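You operate a simulated robot arm through the tools that you are given. There is no shell and no other tool.

Carry out the task below with a simulated robot arm. There is one attempt and no reset: what you move stays moved.

JOB
Stand the tube and block of the card's shade on the light box and switch it on.
Fine: its knob on DAY. Set down upright: what you pick out.

It is judged by the outcome, as a careful person would: the job done as asked, and still so three seconds after it is handed in. It fails if anything else is knocked over, pushed out of place, dropped, spilled or broken.

ROBOT AND FRAMES
A 6-joint arm with a two-finger parallel gripper, fixed in place. Base frame: the origin is at the foot of the arm, x ahead of it, y to its left, z up; the work surface is at about z = 0.78. Readings come in m, degrees, newtons and seconds.
With the tool pointing down near the work surface it reaches from about 0.26 to 0.68 m from the base axis. Its first joint turns from -66.0 to 66.0 degrees. Payload 2.9 kg.
Tool frame: the origin (TCP) lies between the finger pads and is the grasp point; the fingertips stand 0.03 m ahead of it; z points along the fingers, y is the line along which they close. The gripper opens to 0.11 m. The fingers are 0.02 m wide and 0.01 m thick; the gripper's body (0.048 by 0.112 m) begins 0.055 m behind the TCP.
Orientation is that of the tool frame in the base frame, as a unit quaternion [x, y, z, w]. With the fingers straight down and closing along the base's y, the tool's x points along the base's -x, its y along +y and its z along -z.

CONTROLS
- The arm moves only by the tool arm_command. Its argument "deltas" is a list of rows, each a list of 6 numbers: the shift along the base's x, y, z in m, then the turn, a rotation vector about the base's x, y, z in degrees. In form: [[x, y, z, wx, wy, wz], ...]. A call has 1 to 20 rows; each row is the pose to reach, as a shift and turn from the pose commanded when the call began. "jaw" is the finger opening in m, from 0 to 0.11, set as the call begins (left out, the last holds). Each row takes 0.2 s and may step no farther than 0.05 m and 8.6 degrees from the row before; otherwise, or with a gripper value out of range, the whole call is refused. Where a pose cannot be reached the arm comes as near as it can. A force on the tool above 40 N (or 10 N above the force at the start of the call, whichever is more), or a blocked arm, ends the call early, and 0.2 s more pass. Each finger travels about 0.108 m/s and halts on what it meets, pressing with about 22 N; the grip force reading is that of the motor and also rises with nothing between the fingers. The clock runs only during rows and for 0.2 s after the last one: add rows that repeat a pose to give the fingers time. The reply holds the time, the measured pose of the TCP, the force on the tool along the base axes, the opening and the grip force, in the units named above and with some noise, with the torque about the TCP (base axes, N m) and any sound that the robot's microphone picked up.
- Cameras (640 x 400 px; columns grow to the right, rows downward): "scene" is fixed at [0.0727, 0.4278, 1.3941]; the picture's right is [-0.80, -0.60, 0.00], its down [-0.29, 0.39, -0.88] and it looks along [0.52, -0.70, -0.48] (base axes); focal length 365 px, centre (320, 200). "wrist" rides on the gripper at [0.072, 0.017, -0.103] in the tool frame; the picture's right is [-0.23, 0.97, 0.00], its down [-0.76, -0.18, -0.62] and it looks along [-0.61, -0.14, 0.78] (tool axes); focal length 222 px, centre (320, 200). There is no depth. A picture from a camera that has moved, and an enlarged one, comes with that camera's place and axes in the base frame and with its lens.
- grab_frame(camera): a new picture of that camera. The clock stands still meanwhile.
- enlarge(camera, box): a new picture of the part [left, top, right, bottom] of that camera's present view, enlarged. The clock stands still meanwhile.
- sign_off(): hands the job in; it is judged then, once.

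Nothing tells you positions but the pictures and the camera data. Unless the task says otherwise, let go and move clear before handing in.

The tools are called after "Emit:" by a JSON object that holds its "api" and its "payload". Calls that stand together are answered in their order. arm_command: Moves the arm, as the interface text tells. Its arguments: {"type":"object","properties":{"deltas":{"type":"array","items":{"type":"array","items":{"type":"number"}}},"jaw":{"type":"number"}},"required":["deltas"]} The other tools are called the same way: grab_frame (camera) takes a picture; enlarge (camera, box) takes an enlarged picture of a part of a camera's view; sign_off () hands the job in.

At the start:

```text
time: 0.0
ee_pos: [0.3757, -0.0083, 1.1369]
orientation: [0.0, 1.0, 0.0, 0.001]
contact_force: [-0.1, 0.3, 0.1]
torque: [-0.02, -0.02, -0.03]
opening: 0.11
finger_force: 0.1
```

scene: 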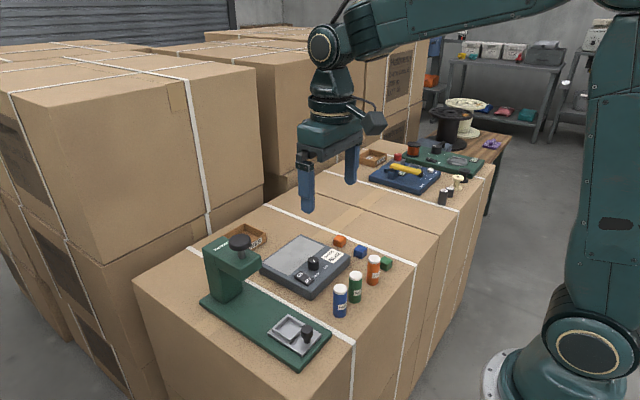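
wrist: 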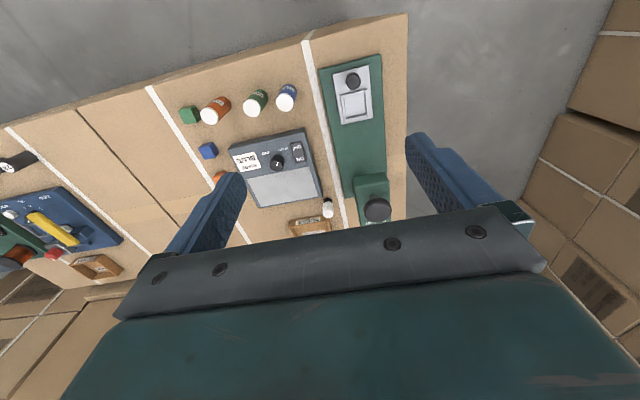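

I see a light box with a knob and a card, three tubes (blue, green, orange) and three small blocks of the same colours. I'll look closer at the card and the knob before planning anything.

Emit:
{"api": "enlarge", "payload": {"camera": "scene", "box": [250, 220, 410, 320]}}

Emit:
{"api": "enlarge", "payload": {"camera": "wrist", "box": [220, 120, 340, 220]}}

Emit:
{"api": "enlarge", "payload": {"camera": "wrist", "box": [160, 60, 400, 240]}}

Emit:
{"api": "enlarge", "payload": {"camera": "scene", "box": [300, 230, 360, 290]}}

```text
4.00 times, centred on (330, 270) of scene
camera zoom: at [0.0727, 0.4278, 1.3941], right [-0.8, -0.6, 0.0], down [-0.29, 0.39, -0.88], along [0.52, -0.7, -0.48], focal length 1459 px, centre (280, -80)
```

zoom: 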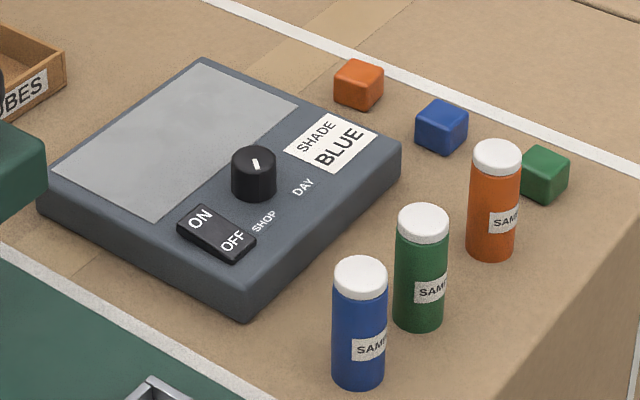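

```text
4.00 times, centred on (280, 170) of wrist
camera zoom: at [0.3022, 0.009, 1.2404], right [0.23, 0.97, 0.0], down [0.76, -0.18, 0.62], along [0.61, -0.14, -0.78], focal length 888 px, centre (480, 320)
```

zoom: 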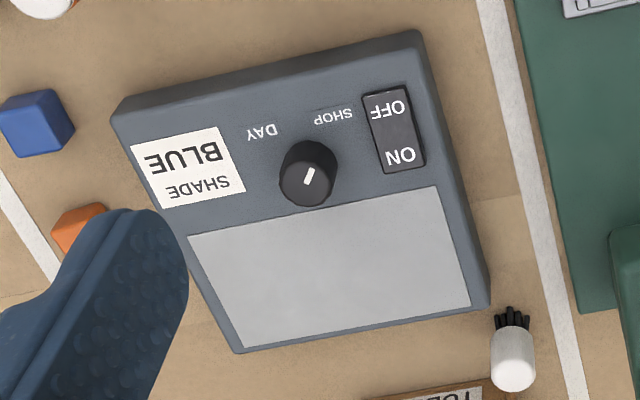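

```text
2.22 times, centred on (280, 150) of wrist
camera zoom: at [0.3022, 0.009, 1.2404], right [0.23, 0.97, 0.0], down [0.76, -0.18, 0.62], along [0.61, -0.14, -0.78], focal length 494 px, centre (409, 311)
```

zoom: 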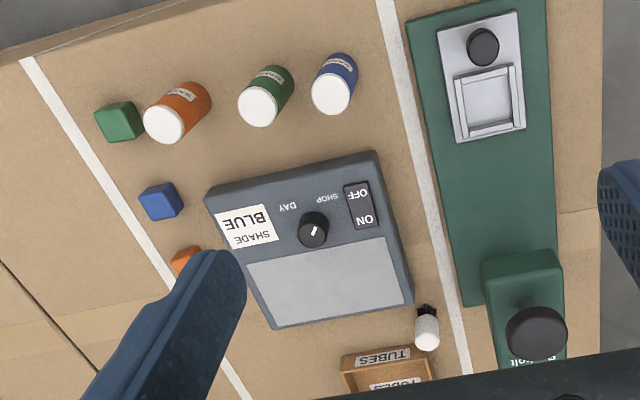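

```text
6.67 times, centred on (330, 260) of scene
camera zoom: at [0.0727, 0.4278, 1.3941], right [-0.8, -0.6, 0.0], down [-0.29, 0.39, -0.88], along [0.52, -0.7, -0.48], focal length 2431 px, centre (253, -200)
```

zoom: 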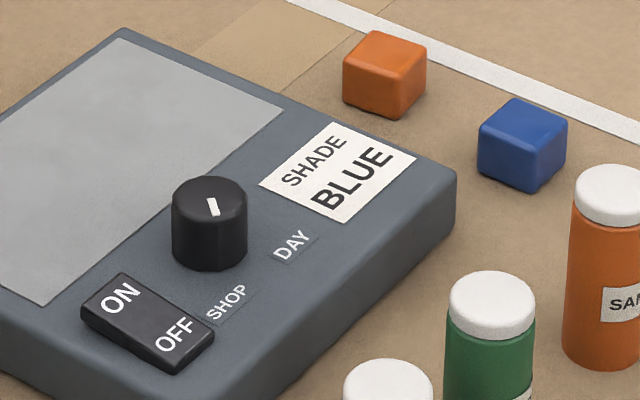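

The card reads "SHADE BLUE", so I need the blue tube (about x 0.39, y -0.07) and the blue block (about 0.457, -0.276). The light box is near x 0.45–0.62, y -0.05 to -0.215, its knob looks set on SHOP at about (0.505, -0.13), and the rocker is off. I'll move closer for a better look.

Emit:
{"api": "arm_command", "payload": {"deltas": [[0, -0.025, -0.03, 0, 0, 0], [0, -0.05, -0.06, 0, 0, 0], [0, -0.075, -0.09, 0, 0, 0], [0, -0.1, -0.12, 0, 0, 0], [0, -0.1, -0.137, 0, 0, 0]]}}

Emit:
{"api": "grab_frame", "payload": {"camera": "wrist"}}

Emit:
{"api": "grab_frame", "payload": {"camera": "scene"}}

```text
time: 1.2
ee_pos: [0.3749, -0.1081, 1.0]
orientation: [0.0, 1.0, 0.0, 0.0]
contact_force: [0.0, 0.3, 0.1]
torque: [0.0, 0.02, -0.01]
opening: 0.1099
finger_force: 0.1
```

```text
taken
camera wrist: at [0.3022, -0.0907, 1.1045], right [0.23, 0.97, 0.0], down [0.76, -0.18, 0.62], along [0.61, -0.14, -0.78], focal length 222 px, centre (320, 200)
```

wrist: 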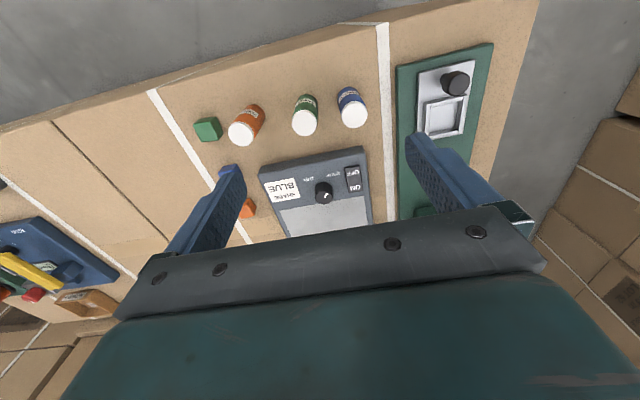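

```text
taken
```

scene: 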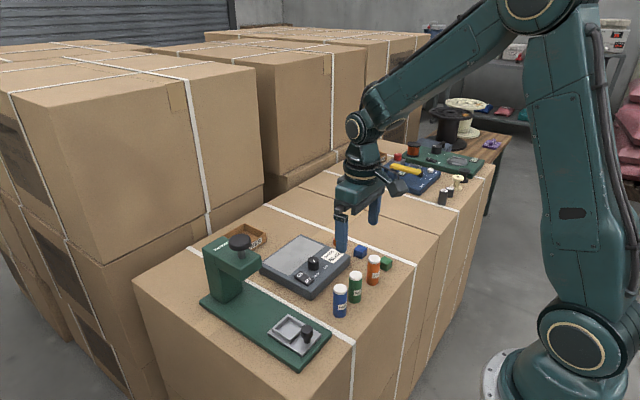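

The view is clear: the knob and rocker sit almost at the centre of the wrist picture. I'll enlarge the control area for precise positions.

Emit:
{"api": "enlarge", "payload": {"camera": "wrist", "box": [250, 140, 380, 240]}}

Emit:
{"api": "enlarge", "payload": {"camera": "wrist", "box": [180, 70, 380, 190]}}

```text
4.00 times, centred on (315, 190) of wrist
camera zoom: at [0.3022, -0.0907, 1.1045], right [0.23, 0.97, 0.0], down [0.76, -0.18, 0.62], along [0.61, -0.14, -0.78], focal length 888 px, centre (340, 240)
```

zoom: 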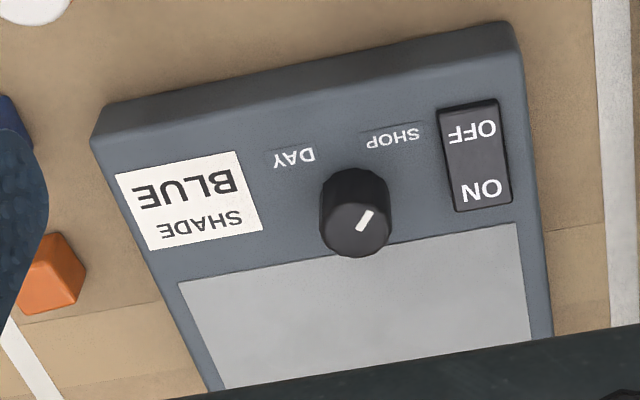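

```text
3.20 times, centred on (280, 130) of wrist
camera zoom: at [0.3022, -0.0907, 1.1045], right [0.23, 0.97, 0.0], down [0.76, -0.18, 0.62], along [0.61, -0.14, -0.78], focal length 711 px, centre (448, 424)
```

zoom: 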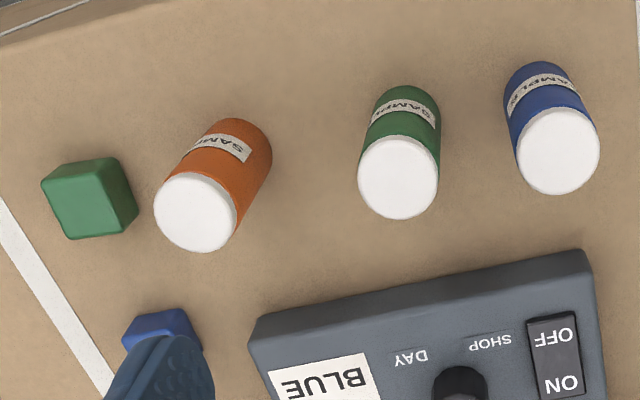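

The box is nearly square to the base: box top about z 0.812, knob centre about (0.506, -0.1325) with its top near z 0.835, and rocker ON end near (0.511, -0.083). The knob's mark points at SHOP, so DAY is about +84° around. I'll move above the knob with the tool pre-turned -42°.

Emit:
{"api": "arm_command", "payload": {"deltas": [[0.022, -0.004, 0, 0, 0, -7], [0.044, -0.008, 0, 0, 0, -14], [0.066, -0.012, 0, 0, 0, -21], [0.088, -0.016, 0, 0, 0, -28], [0.11, -0.02, 0, 0, 0, -35], [0.131, -0.0244, 0, 0, 0, -42], [0.131, -0.0244, -0.04, 0, 0, -42], [0.131, -0.0244, -0.08, 0, 0, -42], [0.131, -0.0244, -0.08, 0, 0, -42]], "jaw": 0.046}}

Emit:
{"api": "grab_frame", "payload": {"camera": "wrist"}}

Emit:
{"api": "grab_frame", "payload": {"camera": "scene"}}

```text
time: 3.2
ee_pos: [0.5039, -0.1331, 0.9188]
orientation: [0.358, 0.934, 0.0, 0.001]
contact_force: [-0.8, 0.3, -1.0]
torque: [0.01, 0.01, -0.01]
opening: 0.046
finger_force: 0.0
```

```text
taken
camera wrist: at [0.4614, -0.0711, 1.0231], right [0.82, 0.57, 0.0], down [0.45, -0.64, 0.62], along [0.36, -0.51, -0.78], focal length 222 px, centre (320, 200)
```

wrist: 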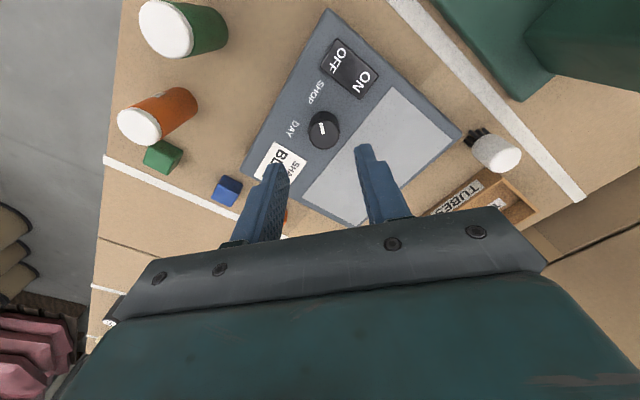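

```text
taken
```

scene: 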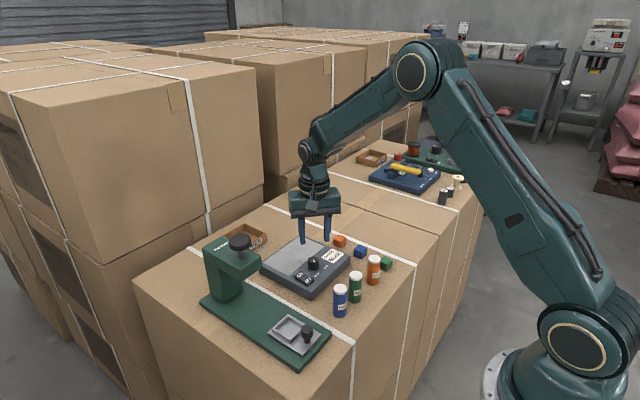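

The tool is above the knob, with the fingers on its far side in the picture. I'll enlarge to check the alignment before going down.

Emit:
{"api": "enlarge", "payload": {"camera": "wrist", "box": [260, 80, 420, 180]}}

Emit:
{"api": "enlarge", "payload": {"camera": "scene", "box": [250, 190, 410, 290]}}

```text
4.00 times, centred on (340, 130) of wrist
camera zoom: at [0.4614, -0.0711, 1.0231], right [0.82, 0.57, 0.0], down [0.45, -0.64, 0.62], along [0.36, -0.51, -0.78], focal length 888 px, centre (240, 480)
```

zoom: 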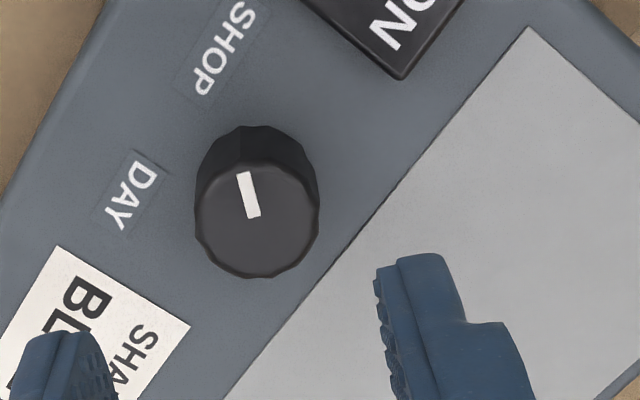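

```text
4.00 times, centred on (330, 240) of scene
camera zoom: at [0.0727, 0.4278, 1.3941], right [-0.8, -0.6, 0.0], down [-0.29, 0.39, -0.88], along [0.52, -0.7, -0.48], focal length 1459 px, centre (280, 40)
```

zoom: 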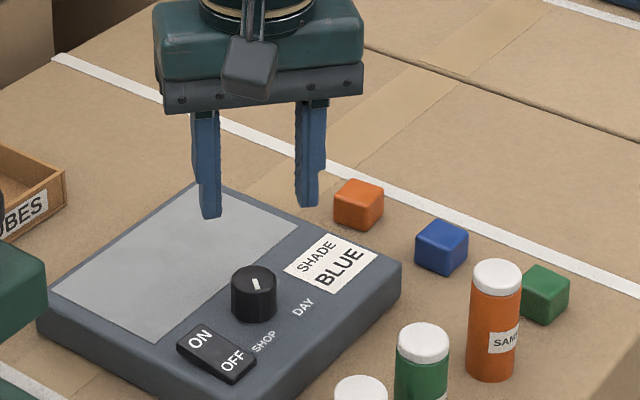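

The knob comes out at about (0.5075, -0.1323), so I'll shift about 3.5 mm in x and descend most of the way.

Emit:
{"api": "arm_command", "payload": {"deltas": [[0.0035, 0.0005, -0.01, 0, 0, 0], [0.0035, 0.0005, -0.03, 0, 0, 0], [0.0035, 0.0005, -0.044, 0, 0, 0], [0.0035, 0.0005, -0.044, 0, 0, 0]], "jaw": 0.046}}

Emit:
{"api": "enlarge", "payload": {"camera": "wrist", "box": [220, 80, 420, 220]}}

Emit:
{"api": "enlarge", "payload": {"camera": "scene", "box": [270, 210, 370, 290]}}

```text
time: 4.2
ee_pos: [0.5095, -0.1327, 0.8748]
orientation: [0.358, 0.934, 0.0, 0.0]
contact_force: [-0.1, 0.1, 0.0]
torque: [0.01, 0.02, -0.02]
opening: 0.0464
finger_force: 0.0
```

```text
2.86 times, centred on (320, 150) of wrist
camera zoom: at [0.4664, -0.0714, 0.9787], right [0.82, 0.57, 0.0], down [0.45, -0.64, 0.62], along [0.36, -0.51, -0.78], focal length 635 px, centre (320, 343)
```

zoom: 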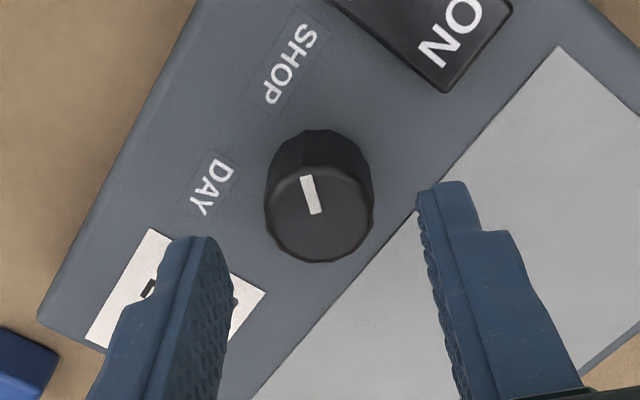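

```text
5.00 times, centred on (320, 250) of scene
camera zoom: at [0.0727, 0.4278, 1.3941], right [-0.8, -0.6, 0.0], down [-0.29, 0.39, -0.88], along [0.52, -0.7, -0.48], focal length 1823 px, centre (320, -50)
```

zoom: 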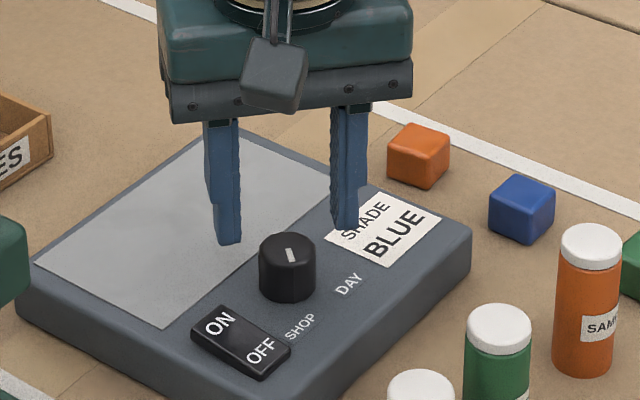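

The fingers straddle the knob and it is centred to within about 1 mm. I'll go down so the tips sit around z 0.820, then close on it.

Emit:
{"api": "arm_command", "payload": {"deltas": [[-0.001, 0.0005, -0.008, 0, 0, 0], [-0.001, 0.0005, -0.016, 0, 0, 0], [-0.001, 0.0005, -0.0245, 0, 0, 0], [-0.001, 0.0005, -0.0245, 0, 0, 0]], "jaw": 0.046}}

Emit:
{"api": "enlarge", "payload": {"camera": "wrist", "box": [220, 80, 420, 220]}}

Emit:
{"api": "enlarge", "payload": {"camera": "scene", "box": [270, 210, 370, 290]}}

```text
time: 5.2
ee_pos: [0.509, -0.1329, 0.8506]
orientation: [0.358, 0.934, 0.001, 0.0]
contact_force: [1.2, 0.2, 0.1]
torque: [0.02, -0.02, 0.04]
opening: 0.0461
finger_force: 0.2
```

```text
2.86 times, centred on (320, 150) of wrist
camera zoom: at [0.4659, -0.0709, 0.9548], right [0.82, 0.57, 0.0], down [0.45, -0.64, 0.62], along [0.36, -0.51, -0.78], focal length 635 px, centre (320, 343)
```

zoom: 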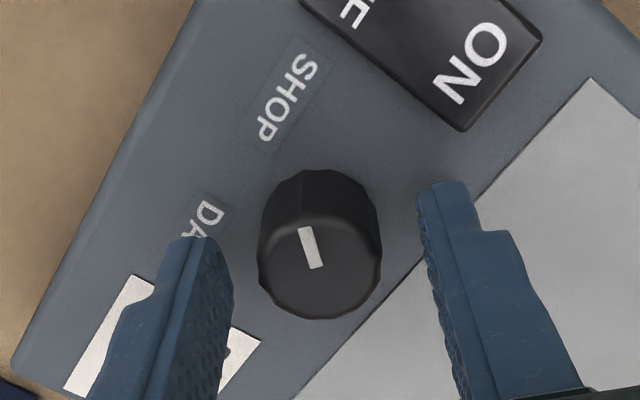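

```text
5.00 times, centred on (320, 250) of scene
camera zoom: at [0.0727, 0.4278, 1.3941], right [-0.8, -0.6, 0.0], down [-0.29, 0.39, -0.88], along [0.52, -0.7, -0.48], focal length 1823 px, centre (320, -50)
```

zoom: 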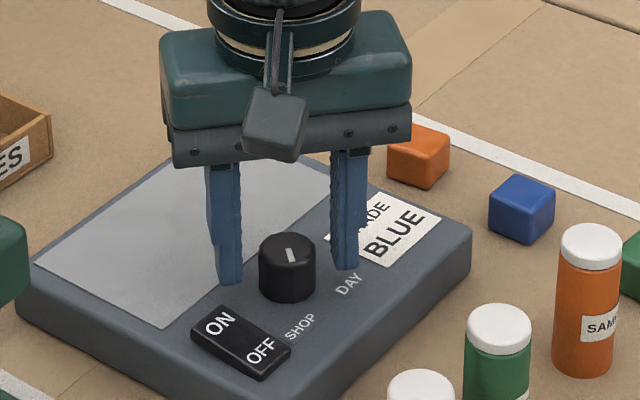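

The fingers sit around the knob at mid-height, about 1 mm off centre sideways. I'll nudge that out, then close.

Emit:
{"api": "arm_command", "payload": {"deltas": [[-0.0008, 0.0009, -0.001, 0, 0, 0], [-0.0008, 0.0009, -0.001, 0, 0, 0]], "jaw": 0.046}}

Emit:
{"api": "arm_command", "payload": {"deltas": [[0, 0, 0, 0, 0, 0], [0, 0, 0, 0, 0, 0], [0, 0, 0, 0, 0, 0]], "jaw": 0.02}}

```text
time: 5.8
ee_pos: [0.507, -0.1311, 0.8501]
orientation: [0.359, 0.933, 0.0, 0.001]
contact_force: [-0.3, -0.7, 0.2]
torque: [0.0, 0.0, -0.04]
opening: 0.0459
finger_force: 0.1
```

```text
time: 6.6
ee_pos: [0.5074, -0.1317, 0.8504]
orientation: [0.358, 0.934, 0.0, 0.0]
contact_force: [-1.4, -2.1, 1.4]
torque: [-0.09, 0.01, -0.01]
opening: 0.0267
finger_force: 44.5
```

The knob is gripped (opening 0.0267). I'll turn it the first half and look.

Emit:
{"api": "arm_command", "payload": {"deltas": [[0, 0, 0, 0, 0, 7], [0, 0, 0, 0, 0, 14], [0, 0, 0, 0, 0, 21], [0, 0, 0, 0, 0, 28], [0, 0, 0, 0, 0, 35], [0, 0, 0, 0, 0, 42]], "jaw": 0.02}}

Emit:
{"api": "enlarge", "payload": {"camera": "wrist", "box": [220, 80, 420, 220]}}

Emit:
{"api": "enlarge", "payload": {"camera": "scene", "box": [270, 210, 370, 290]}}

```text
time: 8.0
ee_pos: [0.507, -0.1339, 0.8513]
orientation: [0.0, 1.0, -0.001, 0.0]
contact_force: [-7.9, -12.7, 6.6]
torque: [-0.52, -0.38, -0.04]
opening: 0.0269
finger_force: 44.1
```

```text
2.86 times, centred on (320, 150) of wrist
camera zoom: at [0.4343, -0.1155, 0.9542], right [0.23, 0.97, 0.0], down [0.76, -0.18, 0.62], along [0.61, -0.14, -0.78], focal length 635 px, centre (320, 343)
```

zoom: 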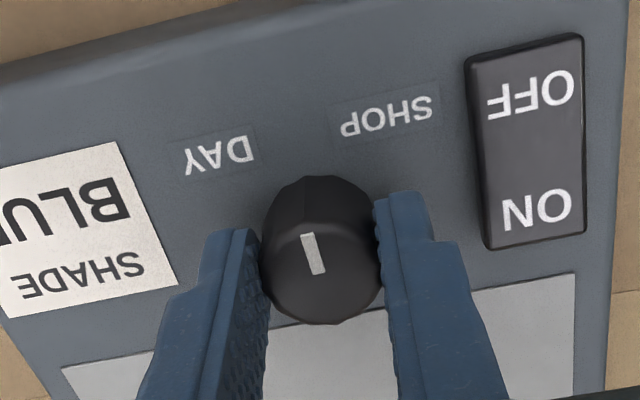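

```text
5.00 times, centred on (320, 250) of scene
camera zoom: at [0.0724, 0.4276, 1.3942], right [-0.8, -0.6, 0.0], down [-0.29, 0.39, -0.88], along [0.52, -0.7, -0.48], focal length 1823 px, centre (320, -50)
```

zoom: 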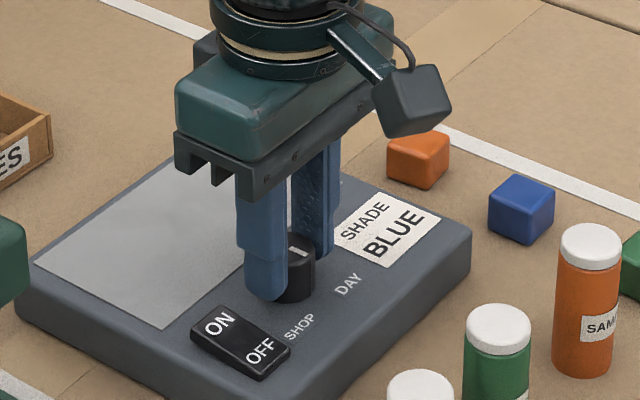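

The knob follows the gripper and the box hasn't shifted. I'll ease a small side load of about 12 N with a slight shift while turning the second half.

Emit:
{"api": "arm_command", "payload": {"deltas": [[-0.0003, -0.0008, 0, 0, 0, 7], [-0.0006, -0.0012, 0, 0, 0, 14], [-0.0008, -0.0015, 0, 0, 0, 21], [-0.0008, -0.0015, 0, 0, 0, 28], [-0.0008, -0.0015, 0, 0, 0, 35], [-0.0008, -0.0015, 0, 0, 0, 42], [-0.0008, -0.0015, 0, 0, 0, 43], [-0.0008, -0.0015, 0, 0, 0, 43]], "jaw": 0.02}}

Emit:
{"api": "enlarge", "payload": {"camera": "wrist", "box": [220, 80, 420, 220]}}

Emit:
{"api": "enlarge", "payload": {"camera": "scene", "box": [270, 210, 370, 290]}}

```text
time: 9.8
ee_pos: [0.5084, -0.1348, 0.8501]
orientation: [-0.366, 0.931, -0.002, 0.002]
contact_force: [9.2, -19.1, 6.5]
torque: [-0.41, -0.54, -0.4]
opening: 0.0269
finger_force: 44.8
```

```text
2.86 times, centred on (320, 150) of wrist
camera zoom: at [0.4424, -0.1702, 0.9539], right [-0.5, 0.87, 0.0], down [0.68, 0.39, 0.63], along [0.54, 0.31, -0.78], focal length 635 px, centre (320, 343)
```

zoom: 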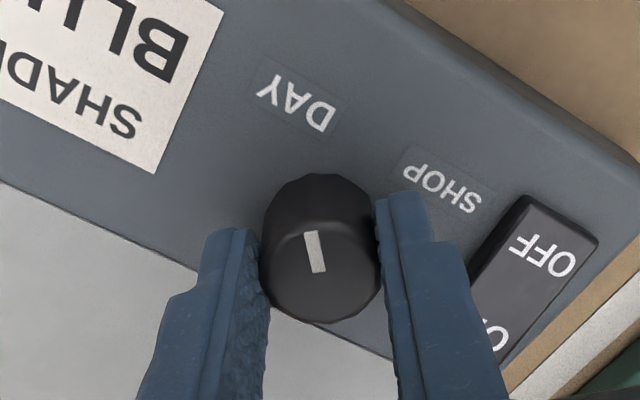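

```text
5.00 times, centred on (320, 250) of scene
camera zoom: at [0.0728, 0.4274, 1.3942], right [-0.8, -0.6, 0.0], down [-0.29, 0.39, -0.87], along [0.52, -0.7, -0.48], focal length 1823 px, centre (320, -50)
```

zoom: 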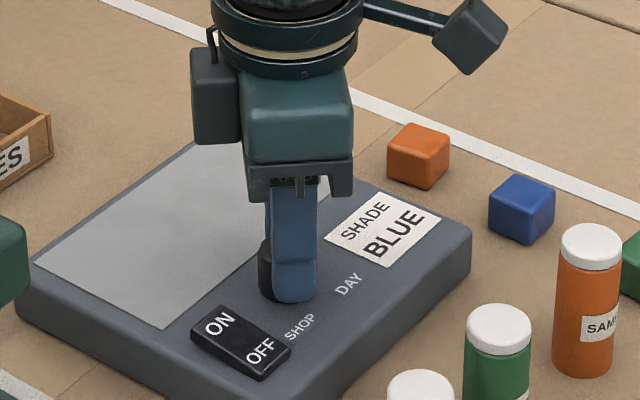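

The knob has turned about 85° and its mark points at about 221.8°, with the DAY label at about 220.5°. I'll release, rise and check it.

Emit:
{"api": "arm_command", "payload": {"deltas": [[0, 0, 0, 0, 0, 0], [0, 0, 0, 0, 0, 0], [0, 0, 0.02, 0, 0, 0], [0, 0, 0.06, 0, 0, 0], [-0.03, 0, 0.1, 0, 0, 0], [-0.06, 0.0, 0.13, 0, 0, 0], [-0.06, 0.0, 0.13, 0, 0, 0]], "jaw": 0.048}}

Emit:
{"api": "grab_frame", "payload": {"camera": "wrist"}}

Emit:
{"api": "enlarge", "payload": {"camera": "scene", "box": [270, 210, 370, 290]}}

```text
time: 11.4
ee_pos: [0.4465, -0.1361, 0.9802]
orientation: [-0.367, 0.93, 0.0, 0.0]
contact_force: [0.3, -0.1, -0.4]
torque: [0.0, 0.0, -0.01]
opening: 0.048
finger_force: 0.0
```

```text
taken
camera wrist: at [0.3816, -0.1724, 1.0834], right [-0.5, 0.87, 0.0], down [0.68, 0.39, 0.62], along [0.54, 0.31, -0.78], focal length 222 px, centre (320, 200)
```

wrist: 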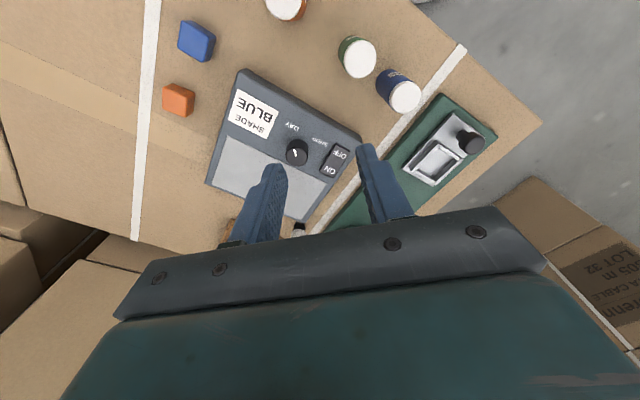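

```text
5.00 times, centred on (320, 250) of scene
camera zoom: at [0.0727, 0.4278, 1.3941], right [-0.8, -0.6, 0.0], down [-0.29, 0.39, -0.88], along [0.52, -0.7, -0.48], focal length 1823 px, centre (320, -50)
```

zoom: 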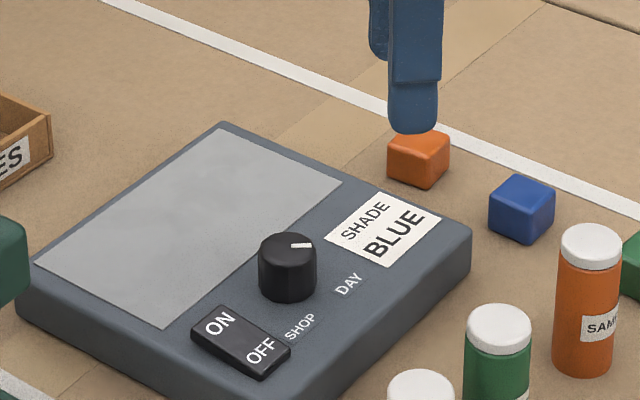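

Emit:
{"api": "enlarge", "payload": {"camera": "wrist", "box": [250, 110, 360, 190]}}

Emit:
{"api": "enlarge", "payload": {"camera": "scene", "box": [300, 240, 350, 275]}}

```text
5.00 times, centred on (305, 150) of wrist
camera zoom: at [0.3816, -0.1724, 1.0834], right [-0.5, 0.87, 0.0], down [0.68, 0.39, 0.62], along [0.54, 0.31, -0.78], focal length 1111 px, centre (395, 450)
```

zoom: 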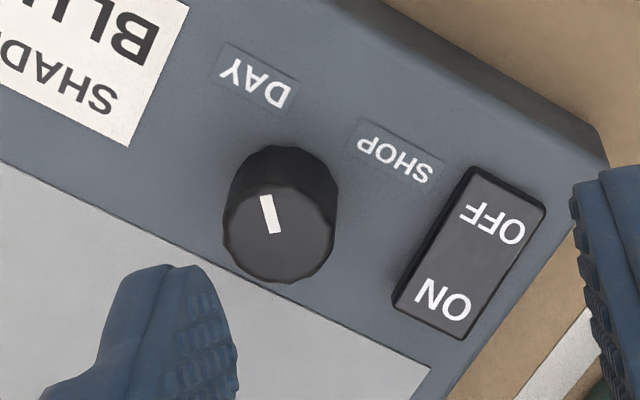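

```text
11.43 times, centred on (325, 258) of scene
camera zoom: at [0.0727, 0.4278, 1.3941], right [-0.8, -0.6, 0.0], down [-0.29, 0.39, -0.88], along [0.52, -0.7, -0.48], focal length 4168 px, centre (263, -457)
```

zoom: 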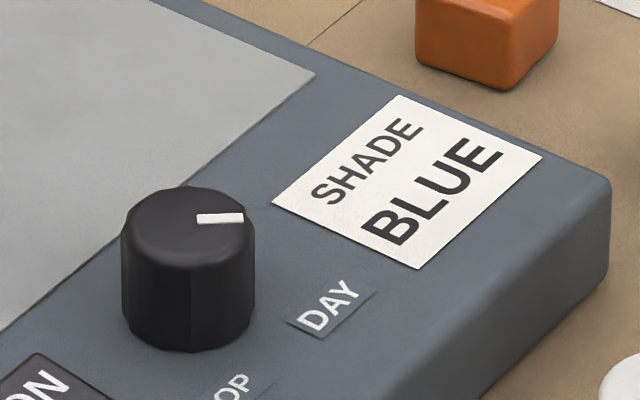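

The knob's mark (about 220°) lines up with the DAY label (about 222°) and the box hasn't moved. Next I'll bring the closed fingers, tool squared up, above the ON end of the rocker at about (0.512, -0.0835).

Emit:
{"api": "arm_command", "payload": {"deltas": [[0.011, 0.009, 0, 0, 0, -7.2], [0.022, 0.018, 0, 0, 0, -14.4], [0.033, 0.027, 0, 0, 0, -21.6], [0.044, 0.036, -0.02, 0, 0, -28.8], [0.055, 0.045, -0.05, 0, 0, -36], [0.0655, 0.0526, -0.08, 0, 0, -43], [0.0655, 0.0526, -0.1, 0, 0, -43], [0.0655, 0.0526, -0.1, 0, 0, -43]], "jaw": 0.0}}

Emit:
{"api": "enlarge", "payload": {"camera": "wrist", "box": [220, 80, 420, 220]}}

Emit:
{"api": "enlarge", "payload": {"camera": "scene", "box": [270, 210, 370, 290]}}

```text
time: 13.2
ee_pos: [0.5127, -0.0811, 0.8775]
orientation: [0.0, 1.0, 0.0, 0.0]
contact_force: [0.3, -0.1, -0.4]
torque: [0.0, -0.01, 0.0]
opening: 0.0001
finger_force: 21.7
```

```text
2.86 times, centred on (320, 150) of wrist
camera zoom: at [0.4397, -0.0641, 0.9818], right [0.23, 0.97, 0.0], down [0.76, -0.18, 0.62], along [0.61, -0.14, -0.78], focal length 635 px, centre (320, 343)
```

zoom: 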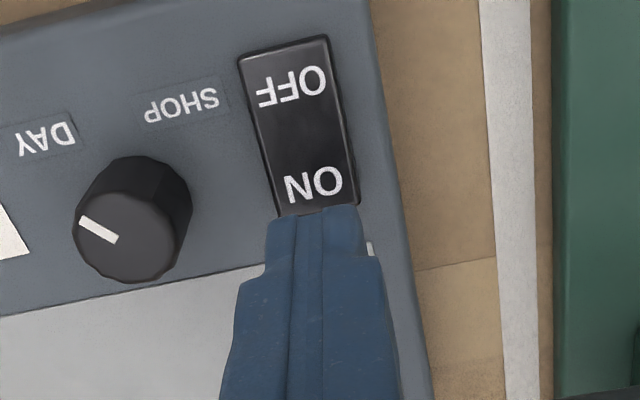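

```text
5.00 times, centred on (320, 250) of scene
camera zoom: at [0.0727, 0.4278, 1.3941], right [-0.8, -0.6, 0.0], down [-0.29, 0.39, -0.88], along [0.52, -0.7, -0.48], focal length 1823 px, centre (320, -50)
```

zoom: 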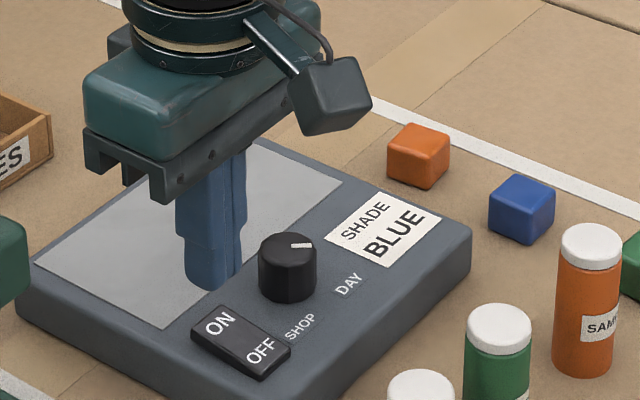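

The fingertips are over the ON end. I'll go down in small steps and press.

Emit:
{"api": "arm_command", "payload": {"deltas": [[-0.001, -0.0015, -0.01, 0, 0, 0], [-0.001, -0.0015, -0.018, 0, 0, 0], [-0.001, -0.0015, -0.021, 0, 0, 0], [-0.001, -0.0015, -0.024, 0, 0, 0], [-0.001, -0.0015, -0.026, 0, 0, 0], [-0.001, -0.0015, -0.028, 0, 0, 0]], "jaw": 0.0}}

Emit:
{"api": "enlarge", "payload": {"camera": "scene", "box": [270, 210, 370, 290]}}

Emit:
{"api": "enlarge", "payload": {"camera": "wrist", "box": [220, 80, 420, 220]}}

```text
time: 14.6
ee_pos: [0.5117, -0.081, 0.8517]
orientation: [0.0, 1.0, -0.001, 0.0]
contact_force: [-0.3, 0.7, 0.4]
torque: [0.01, -0.01, 0.0]
opening: 0.0001
finger_force: 22.2
```

```text
5.00 times, centred on (320, 250) of scene
camera zoom: at [0.0727, 0.4278, 1.3941], right [-0.8, -0.6, 0.0], down [-0.29, 0.39, -0.88], along [0.52, -0.7, -0.48], focal length 1823 px, centre (320, -50)
```

zoom: 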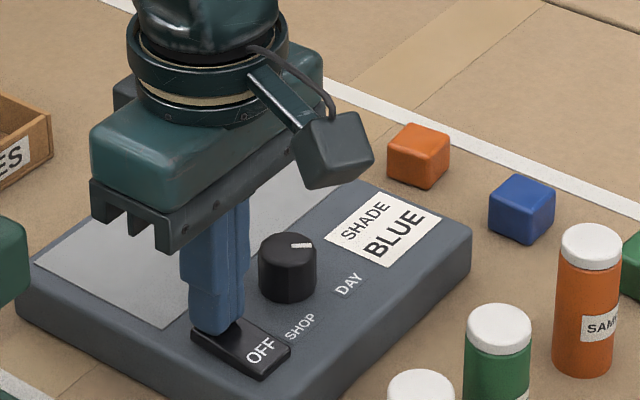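

```text
2.86 times, centred on (320, 150) of wrist
camera zoom: at [0.4388, -0.0647, 0.9555], right [0.23, 0.97, 0.0], down [0.76, -0.18, 0.62], along [0.61, -0.14, -0.78], focal length 635 px, centre (320, 343)
```

zoom: 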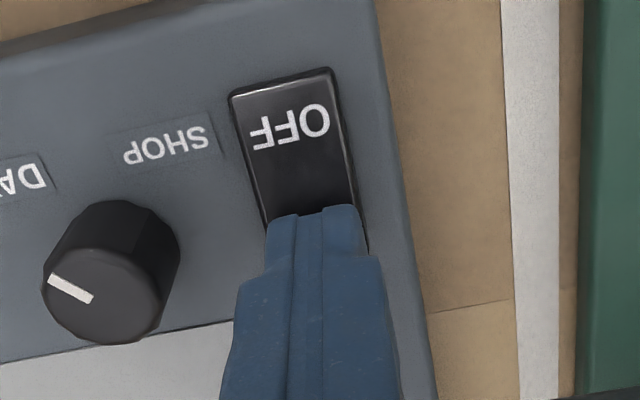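

There's no contact yet with the tips near z 0.821. I'll keep pressing down in 1.5 mm steps.

Emit:
{"api": "arm_command", "payload": {"deltas": [[0, 0, -0.0015, 0, 0, 0], [0, 0, -0.003, 0, 0, 0], [0, 0, -0.0045, 0, 0, 0], [0, 0, -0.006, 0, 0, 0]], "jaw": 0.0}}

Emit:
{"api": "enlarge", "payload": {"camera": "scene", "box": [270, 210, 370, 290]}}

```text
time: 15.8
ee_pos: [0.5116, -0.0825, 0.848]
orientation: [-0.001, 1.0, 0.0, 0.001]
contact_force: [-0.4, 0.0, 2.4]
torque: [0.0, 0.05, -0.02]
opening: 0.0
finger_force: 22.1
stopped in row 4: the force on the tool passed its limit at 42 N (the readings are from after the stop); the commanded pose is now the measured one
```

```text
5.00 times, centred on (320, 250) of scene
camera zoom: at [0.0726, 0.4278, 1.3941], right [-0.8, -0.6, 0.0], down [-0.29, 0.39, -0.88], along [0.52, -0.7, -0.48], focal length 1823 px, centre (320, -50)
```

zoom: 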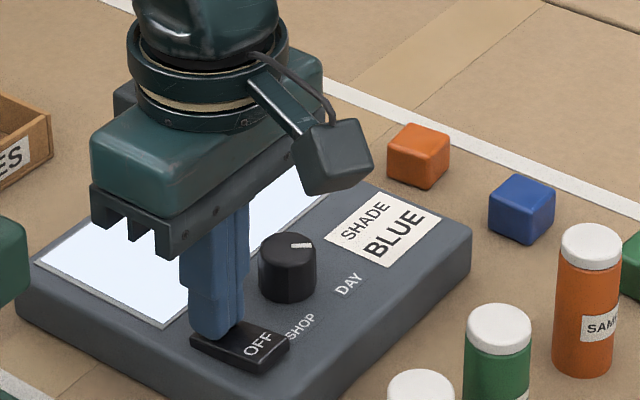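

The panel is lit and the rocker is down on ON. I'll rise straight up, then go look at the blue block.

Emit:
{"api": "arm_command", "payload": {"deltas": [[0, 0, 0.02, 0, 0, 0], [0, 0, 0.06, 0, 0, 0], [0, 0, 0.1, 0, 0, 0], [-0.02, -0.04, 0.1, 0, 0, 0], [-0.04, -0.08, 0.1, 0, 0, 0], [-0.06, -0.12, 0.1, 0, 0, 0], [-0.07, -0.16, 0.1, 0, 0, 0], [-0.07, -0.18, 0.1, 0, 0, 0], [-0.07, -0.18, 0.1, 0, 0, 0]], "jaw": 0.0}}

Emit:
{"api": "grab_frame", "payload": {"camera": "wrist"}}

Emit:
{"api": "grab_frame", "payload": {"camera": "scene"}}

```text
time: 17.8
ee_pos: [0.4412, -0.2618, 0.9469]
orientation: [0.0, 1.0, -0.001, 0.002]
contact_force: [0.9, -0.5, -0.2]
torque: [0.0, 0.01, 0.02]
opening: 0.0001
finger_force: 22.4
```

```text
taken
camera wrist: at [0.3683, -0.2446, 1.0508], right [0.23, 0.97, 0.0], down [0.76, -0.18, 0.63], along [0.61, -0.14, -0.78], focal length 222 px, centre (320, 200)
```

wrist: 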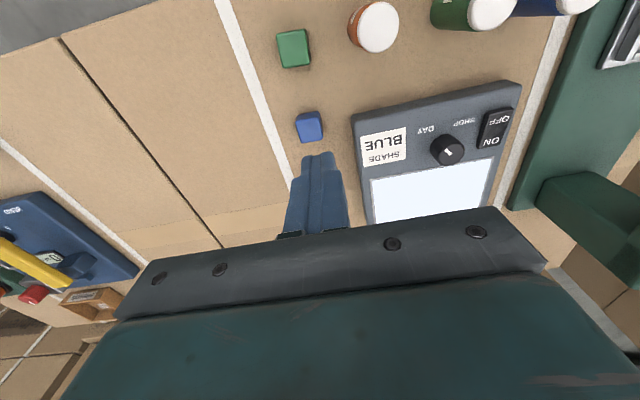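

```text
taken
```

scene: 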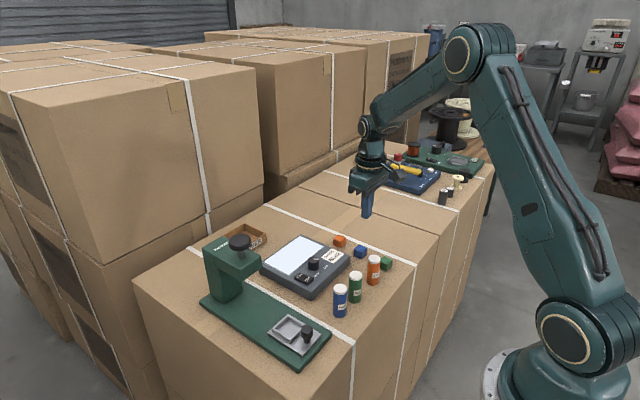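

Emit:
{"api": "enlarge", "payload": {"camera": "wrist", "box": [260, 80, 360, 180]}}

Emit:
{"api": "enlarge", "payload": {"camera": "scene", "box": [320, 220, 410, 280]}}

Emit:
{"api": "enlarge", "payload": {"camera": "wrist", "box": [340, 70, 540, 230]}}

```text
4.00 times, centred on (310, 130) of wrist
camera zoom: at [0.3683, -0.2446, 1.0508], right [0.23, 0.97, 0.0], down [0.76, -0.18, 0.63], along [0.61, -0.14, -0.78], focal length 888 px, centre (360, 480)
```

zoom: 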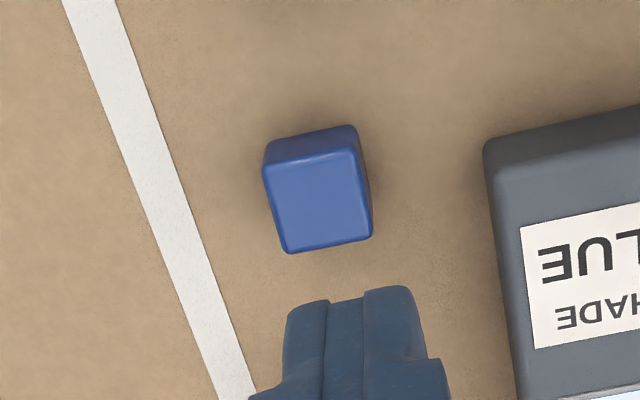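

```text
6.67 times, centred on (365, 250) of scene
camera zoom: at [0.0727, 0.4278, 1.3941], right [-0.8, -0.6, 0.0], down [-0.29, 0.39, -0.88], along [0.52, -0.7, -0.48], focal length 2431 px, centre (20, -133)
```

zoom: 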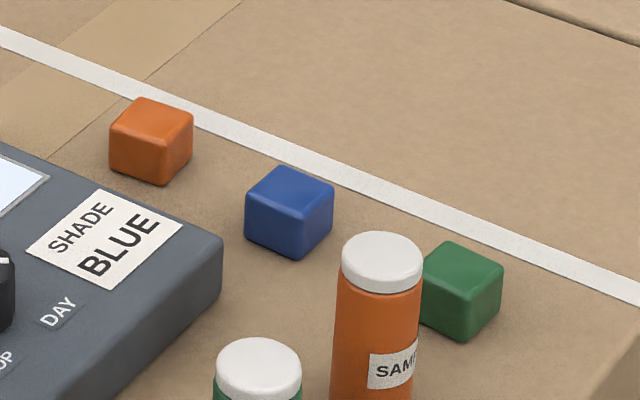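

```text
2.50 times, centred on (440, 150) of wrist
camera zoom: at [0.3683, -0.2446, 1.0508], right [0.23, 0.97, 0.0], down [0.76, -0.18, 0.63], along [0.61, -0.14, -0.78], focal length 555 px, centre (20, 325)
```

zoom: 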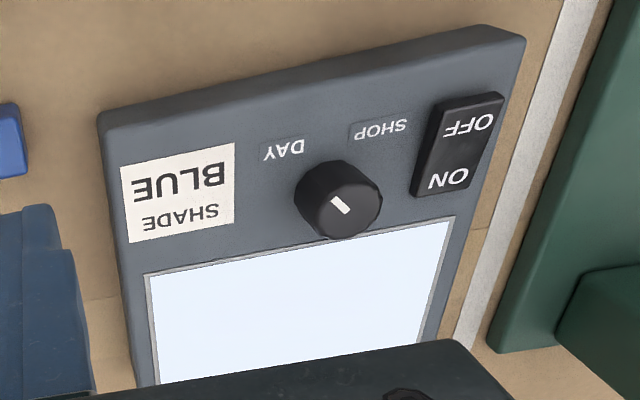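

The block's centre is about (0.4594, -0.2776), 25 mm on a side and nearly square to the base; knob and switch still look right. I'll open to 0.056 and descend partway over it.

Emit:
{"api": "arm_command", "payload": {"deltas": [[0.018, -0.0155, 0, 0, 0, 0], [0.018, -0.0155, -0.03, 0, 0, 0], [0.018, -0.0155, -0.06, 0, 0, 0], [0.018, -0.0155, -0.085, 0, 0, 0], [0.018, -0.0155, -0.085, 0, 0, 0]], "jaw": 0.056}}

Emit:
{"api": "enlarge", "payload": {"camera": "wrist", "box": [220, 80, 420, 220]}}

Emit:
{"api": "enlarge", "payload": {"camera": "scene", "box": [310, 200, 410, 280]}}

```text
time: 19.0
ee_pos: [0.4591, -0.2761, 0.8607]
orientation: [-0.001, 1.0, 0.0, 0.002]
contact_force: [0.1, 0.5, 0.2]
torque: [-0.03, 0.01, -0.01]
opening: 0.0561
finger_force: 0.0
```

```text
2.86 times, centred on (320, 150) of wrist
camera zoom: at [0.3858, -0.2589, 0.9649], right [0.23, 0.97, 0.0], down [0.76, -0.18, 0.63], along [0.61, -0.14, -0.78], focal length 635 px, centre (320, 343)
```

zoom: 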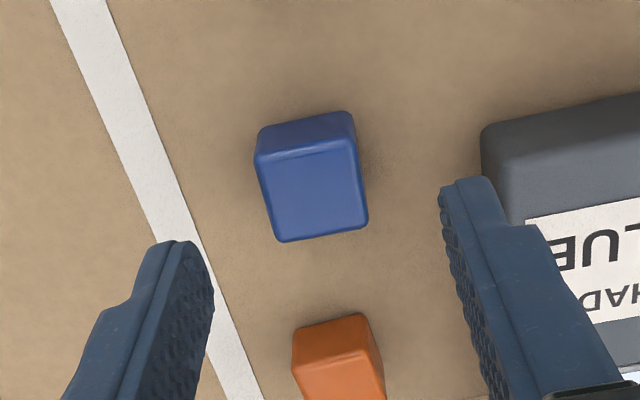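

```text
5.00 times, centred on (360, 240) of scene
camera zoom: at [0.0727, 0.4278, 1.3941], right [-0.8, -0.6, 0.0], down [-0.29, 0.39, -0.88], along [0.52, -0.7, -0.48], focal length 1823 px, centre (120, 0)
```

zoom: 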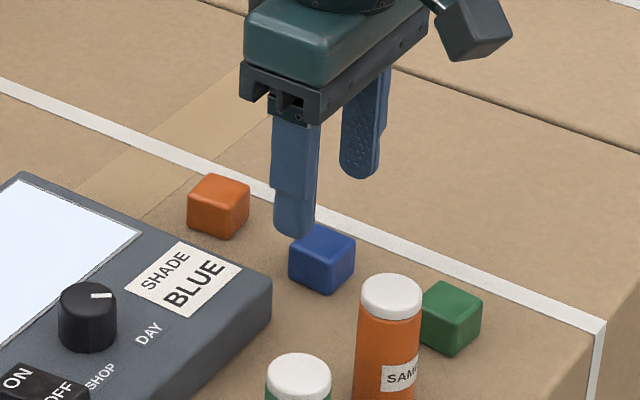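

The block sits centred between the fingers with about -2° of yaw. I'll align, descend to put the tips near z 0.785, and grip.

Emit:
{"api": "arm_command", "payload": {"deltas": [[0.0005, -0.001, -0.012, 0, 0, -2], [0.0005, -0.001, -0.024, 0, 0, -2], [0.0005, -0.001, -0.036, 0, 0, -2], [0.0005, -0.001, -0.046, 0, 0, -2], [0.0005, -0.001, -0.046, 0, 0, -2]], "jaw": 0.056}}

Emit:
{"api": "enlarge", "payload": {"camera": "wrist", "box": [220, 80, 420, 220]}}

Emit:
{"api": "enlarge", "payload": {"camera": "scene", "box": [310, 200, 410, 280]}}

```text
time: 20.2
ee_pos: [0.4588, -0.2791, 0.8174]
orientation: [0.017, 1.0, 0.0, 0.002]
contact_force: [0.3, -0.5, 1.0]
torque: [0.03, -0.02, -0.02]
opening: 0.0559
finger_force: 0.0
```

```text
2.86 times, centred on (320, 150) of wrist
camera zoom: at [0.3864, -0.2589, 0.9214], right [0.26, 0.97, 0.0], down [0.75, -0.2, 0.63], along [0.6, -0.16, -0.78], focal length 635 px, centre (320, 343)
```

zoom: 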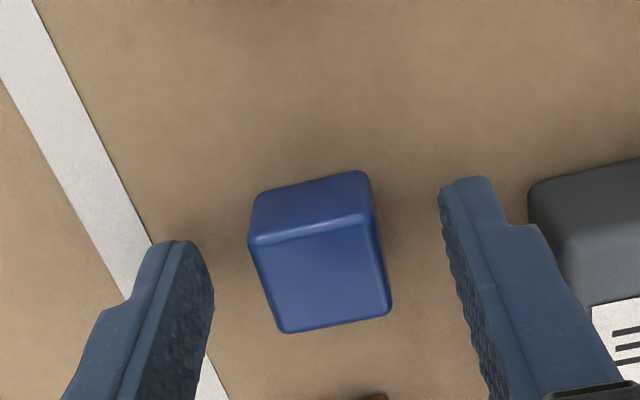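

```text
5.00 times, centred on (360, 240) of scene
camera zoom: at [0.0727, 0.4278, 1.3941], right [-0.8, -0.6, 0.0], down [-0.29, 0.39, -0.88], along [0.52, -0.7, -0.48], focal length 1823 px, centre (120, 0)
```

zoom: 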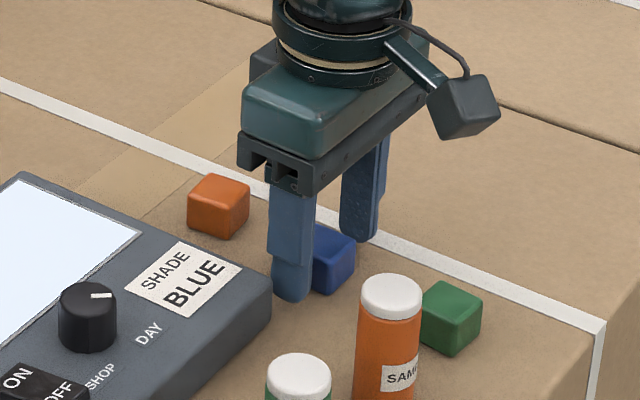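

The block is centred and the fingers are down past it. I'll close and lift slightly to check the hold.

Emit:
{"api": "arm_command", "payload": {"deltas": [[0, 0, 0, 0, 0, 0], [0, 0, 0, 0, 0, 0], [0, 0, 0, 0, 0, 0]], "jaw": 0.015}}

Emit:
{"api": "arm_command", "payload": {"deltas": [[0, 0, 0.01, 0, 0, 0], [0, 0, 0.03, 0, 0, 0], [0, 0, 0.06, 0, 0, 0], [0, 0, 0.09, 0, 0, 0], [0, 0, 0.09, 0, 0, 0]], "jaw": 0.015}}

Emit:
{"api": "enlarge", "payload": {"camera": "wrist", "box": [220, 80, 420, 220]}}

Emit:
{"api": "grab_frame", "payload": {"camera": "scene"}}

```text
time: 21.0
ee_pos: [0.4585, -0.2791, 0.8176]
orientation: [0.017, 1.0, 0.0, 0.001]
contact_force: [0.0, -0.2, -0.2]
torque: [0.01, 0.0, -0.01]
opening: 0.0269
finger_force: 21.9
```

```text
time: 22.2
ee_pos: [0.4616, -0.2791, 0.9059]
orientation: [0.017, 1.0, 0.0, 0.001]
contact_force: [0.2, -0.7, 0.5]
torque: [0.02, -0.02, 0.03]
opening: 0.0269
finger_force: 22.3
```

```text
2.86 times, centred on (320, 150) of wrist
camera zoom: at [0.3886, -0.2594, 1.01], right [0.26, 0.97, 0.0], down [0.75, -0.2, 0.63], along [0.6, -0.16, -0.78], focal length 635 px, centre (320, 343)
```

zoom: 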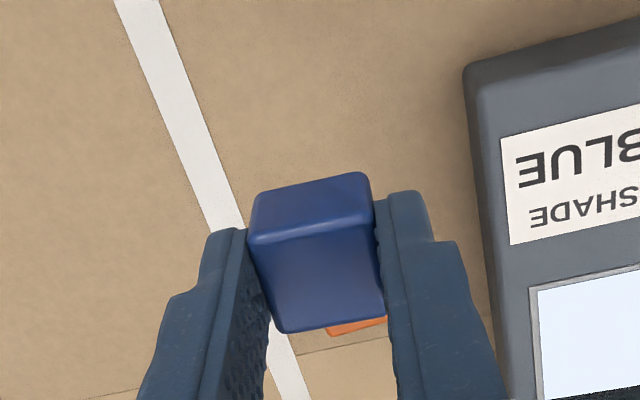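

```text
taken
```

scene: 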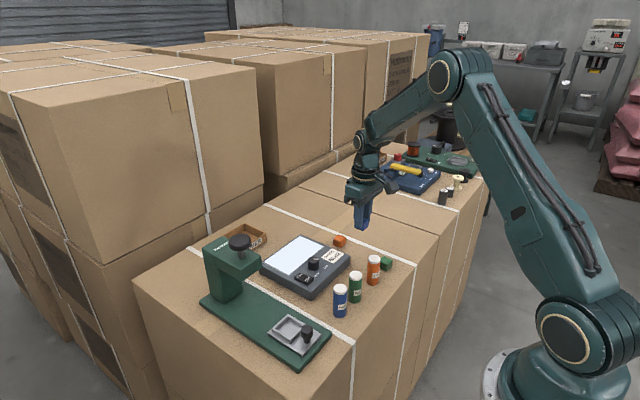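

The block is held firmly and level, with its bottom about 37 mm below the TCP. I'll carry it over to the -y half of the lit panel, aiming for (0.580, -0.180).

Emit:
{"api": "arm_command", "payload": {"deltas": [[0.015, 0.012, 0.01, 0, 0, 0], [0.045, 0.037, 0.01, 0, 0, 1], [0.075, 0.062, 0.01, 0, 0, 2], [0.105, 0.087, 0.01, 0, 0, 2], [0.1195, 0.099, 0.01, 0, 0, 2], [0.1195, 0.099, -0.01, 0, 0, 2], [0.1195, 0.099, -0.035, 0, 0, 2], [0.1195, 0.099, -0.035, 0, 0, 2]], "jaw": 0.015}}

Emit:
{"api": "grab_frame", "payload": {"camera": "wrist"}}

Emit:
{"api": "enlarge", "payload": {"camera": "scene", "box": [250, 200, 370, 290]}}

```text
time: 24.0
ee_pos: [0.5813, -0.1793, 0.8721]
orientation: [0.001, 1.0, 0.0, 0.002]
contact_force: [0.5, -0.6, -0.2]
torque: [0.02, 0.01, -0.01]
opening: 0.0269
finger_force: 22.3
```

```text
taken
camera wrist: at [0.5076, -0.162, 0.9757], right [0.23, 0.97, 0.0], down [0.76, -0.18, 0.63], along [0.61, -0.14, -0.78], focal length 222 px, centre (320, 200)
```

wrist: 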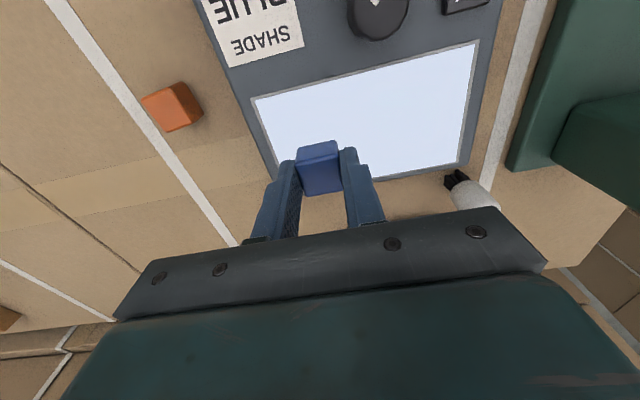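

```text
4.44 times, centred on (310, 245) of scene
camera zoom: at [0.0727, 0.4278, 1.3941], right [-0.8, -0.6, 0.0], down [-0.29, 0.39, -0.88], along [0.52, -0.7, -0.48], focal length 1621 px, centre (364, 0)
```

zoom: 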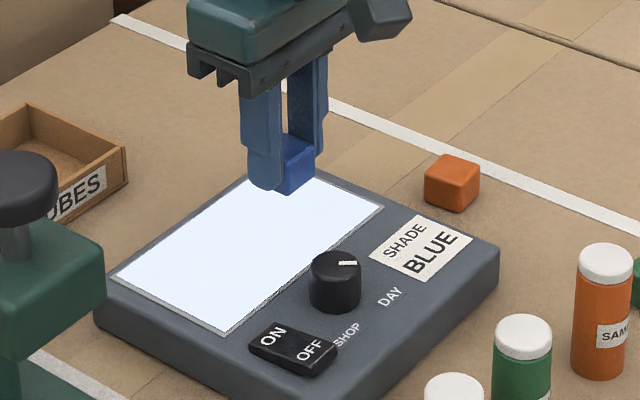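

The block is over the lit panel (x 0.537–0.623, y -0.215 to -0.071). I'll lower slowly toward contact.

Emit:
{"api": "arm_command", "payload": {"deltas": [[0, 0, -0.008, 0, 0, 0], [0, 0, -0.015, 0, 0, 0], [0, 0, -0.02, 0, 0, 0], [0, 0, -0.0215, 0, 0, 0], [0, 0, -0.0215, 0, 0, 0]], "jaw": 0.015}}

Emit:
{"api": "enlarge", "payload": {"camera": "scene", "box": [280, 210, 340, 260]}}

```text
time: 25.2
ee_pos: [0.5804, -0.1798, 0.8506]
orientation: [0.0, 1.0, 0.0, 0.002]
contact_force: [0.0, 1.5, -1.1]
torque: [0.04, -0.02, 0.01]
opening: 0.0265
finger_force: 22.0
```

```text
8.00 times, centred on (310, 235) of scene
camera zoom: at [0.0727, 0.4278, 1.3941], right [-0.8, -0.6, 0.0], down [-0.29, 0.39, -0.88], along [0.52, -0.7, -0.48], focal length 2917 px, centre (400, -80)
```

zoom: 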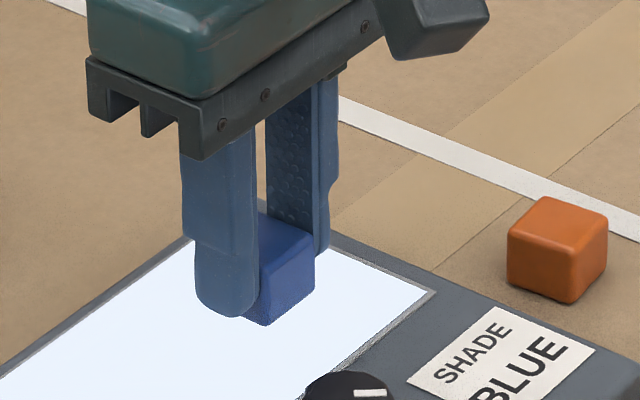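

It's close to the panel but not touching yet. I'll step down 1 mm at a time.

Emit:
{"api": "arm_command", "payload": {"deltas": [[0, 0, -0.001, 0, 0, 0], [0, 0, -0.002, 0, 0, 0], [0, 0, -0.002, 0, 0, 0]], "jaw": 0.015}}

```text
time: 26.0
ee_pos: [0.5799, -0.1802, 0.8492]
orientation: [0.0, 1.0, 0.0, 0.002]
contact_force: [0.3, 0.2, -0.8]
torque: [0.01, 0.03, 0.02]
opening: 0.0266
finger_force: 21.6
```

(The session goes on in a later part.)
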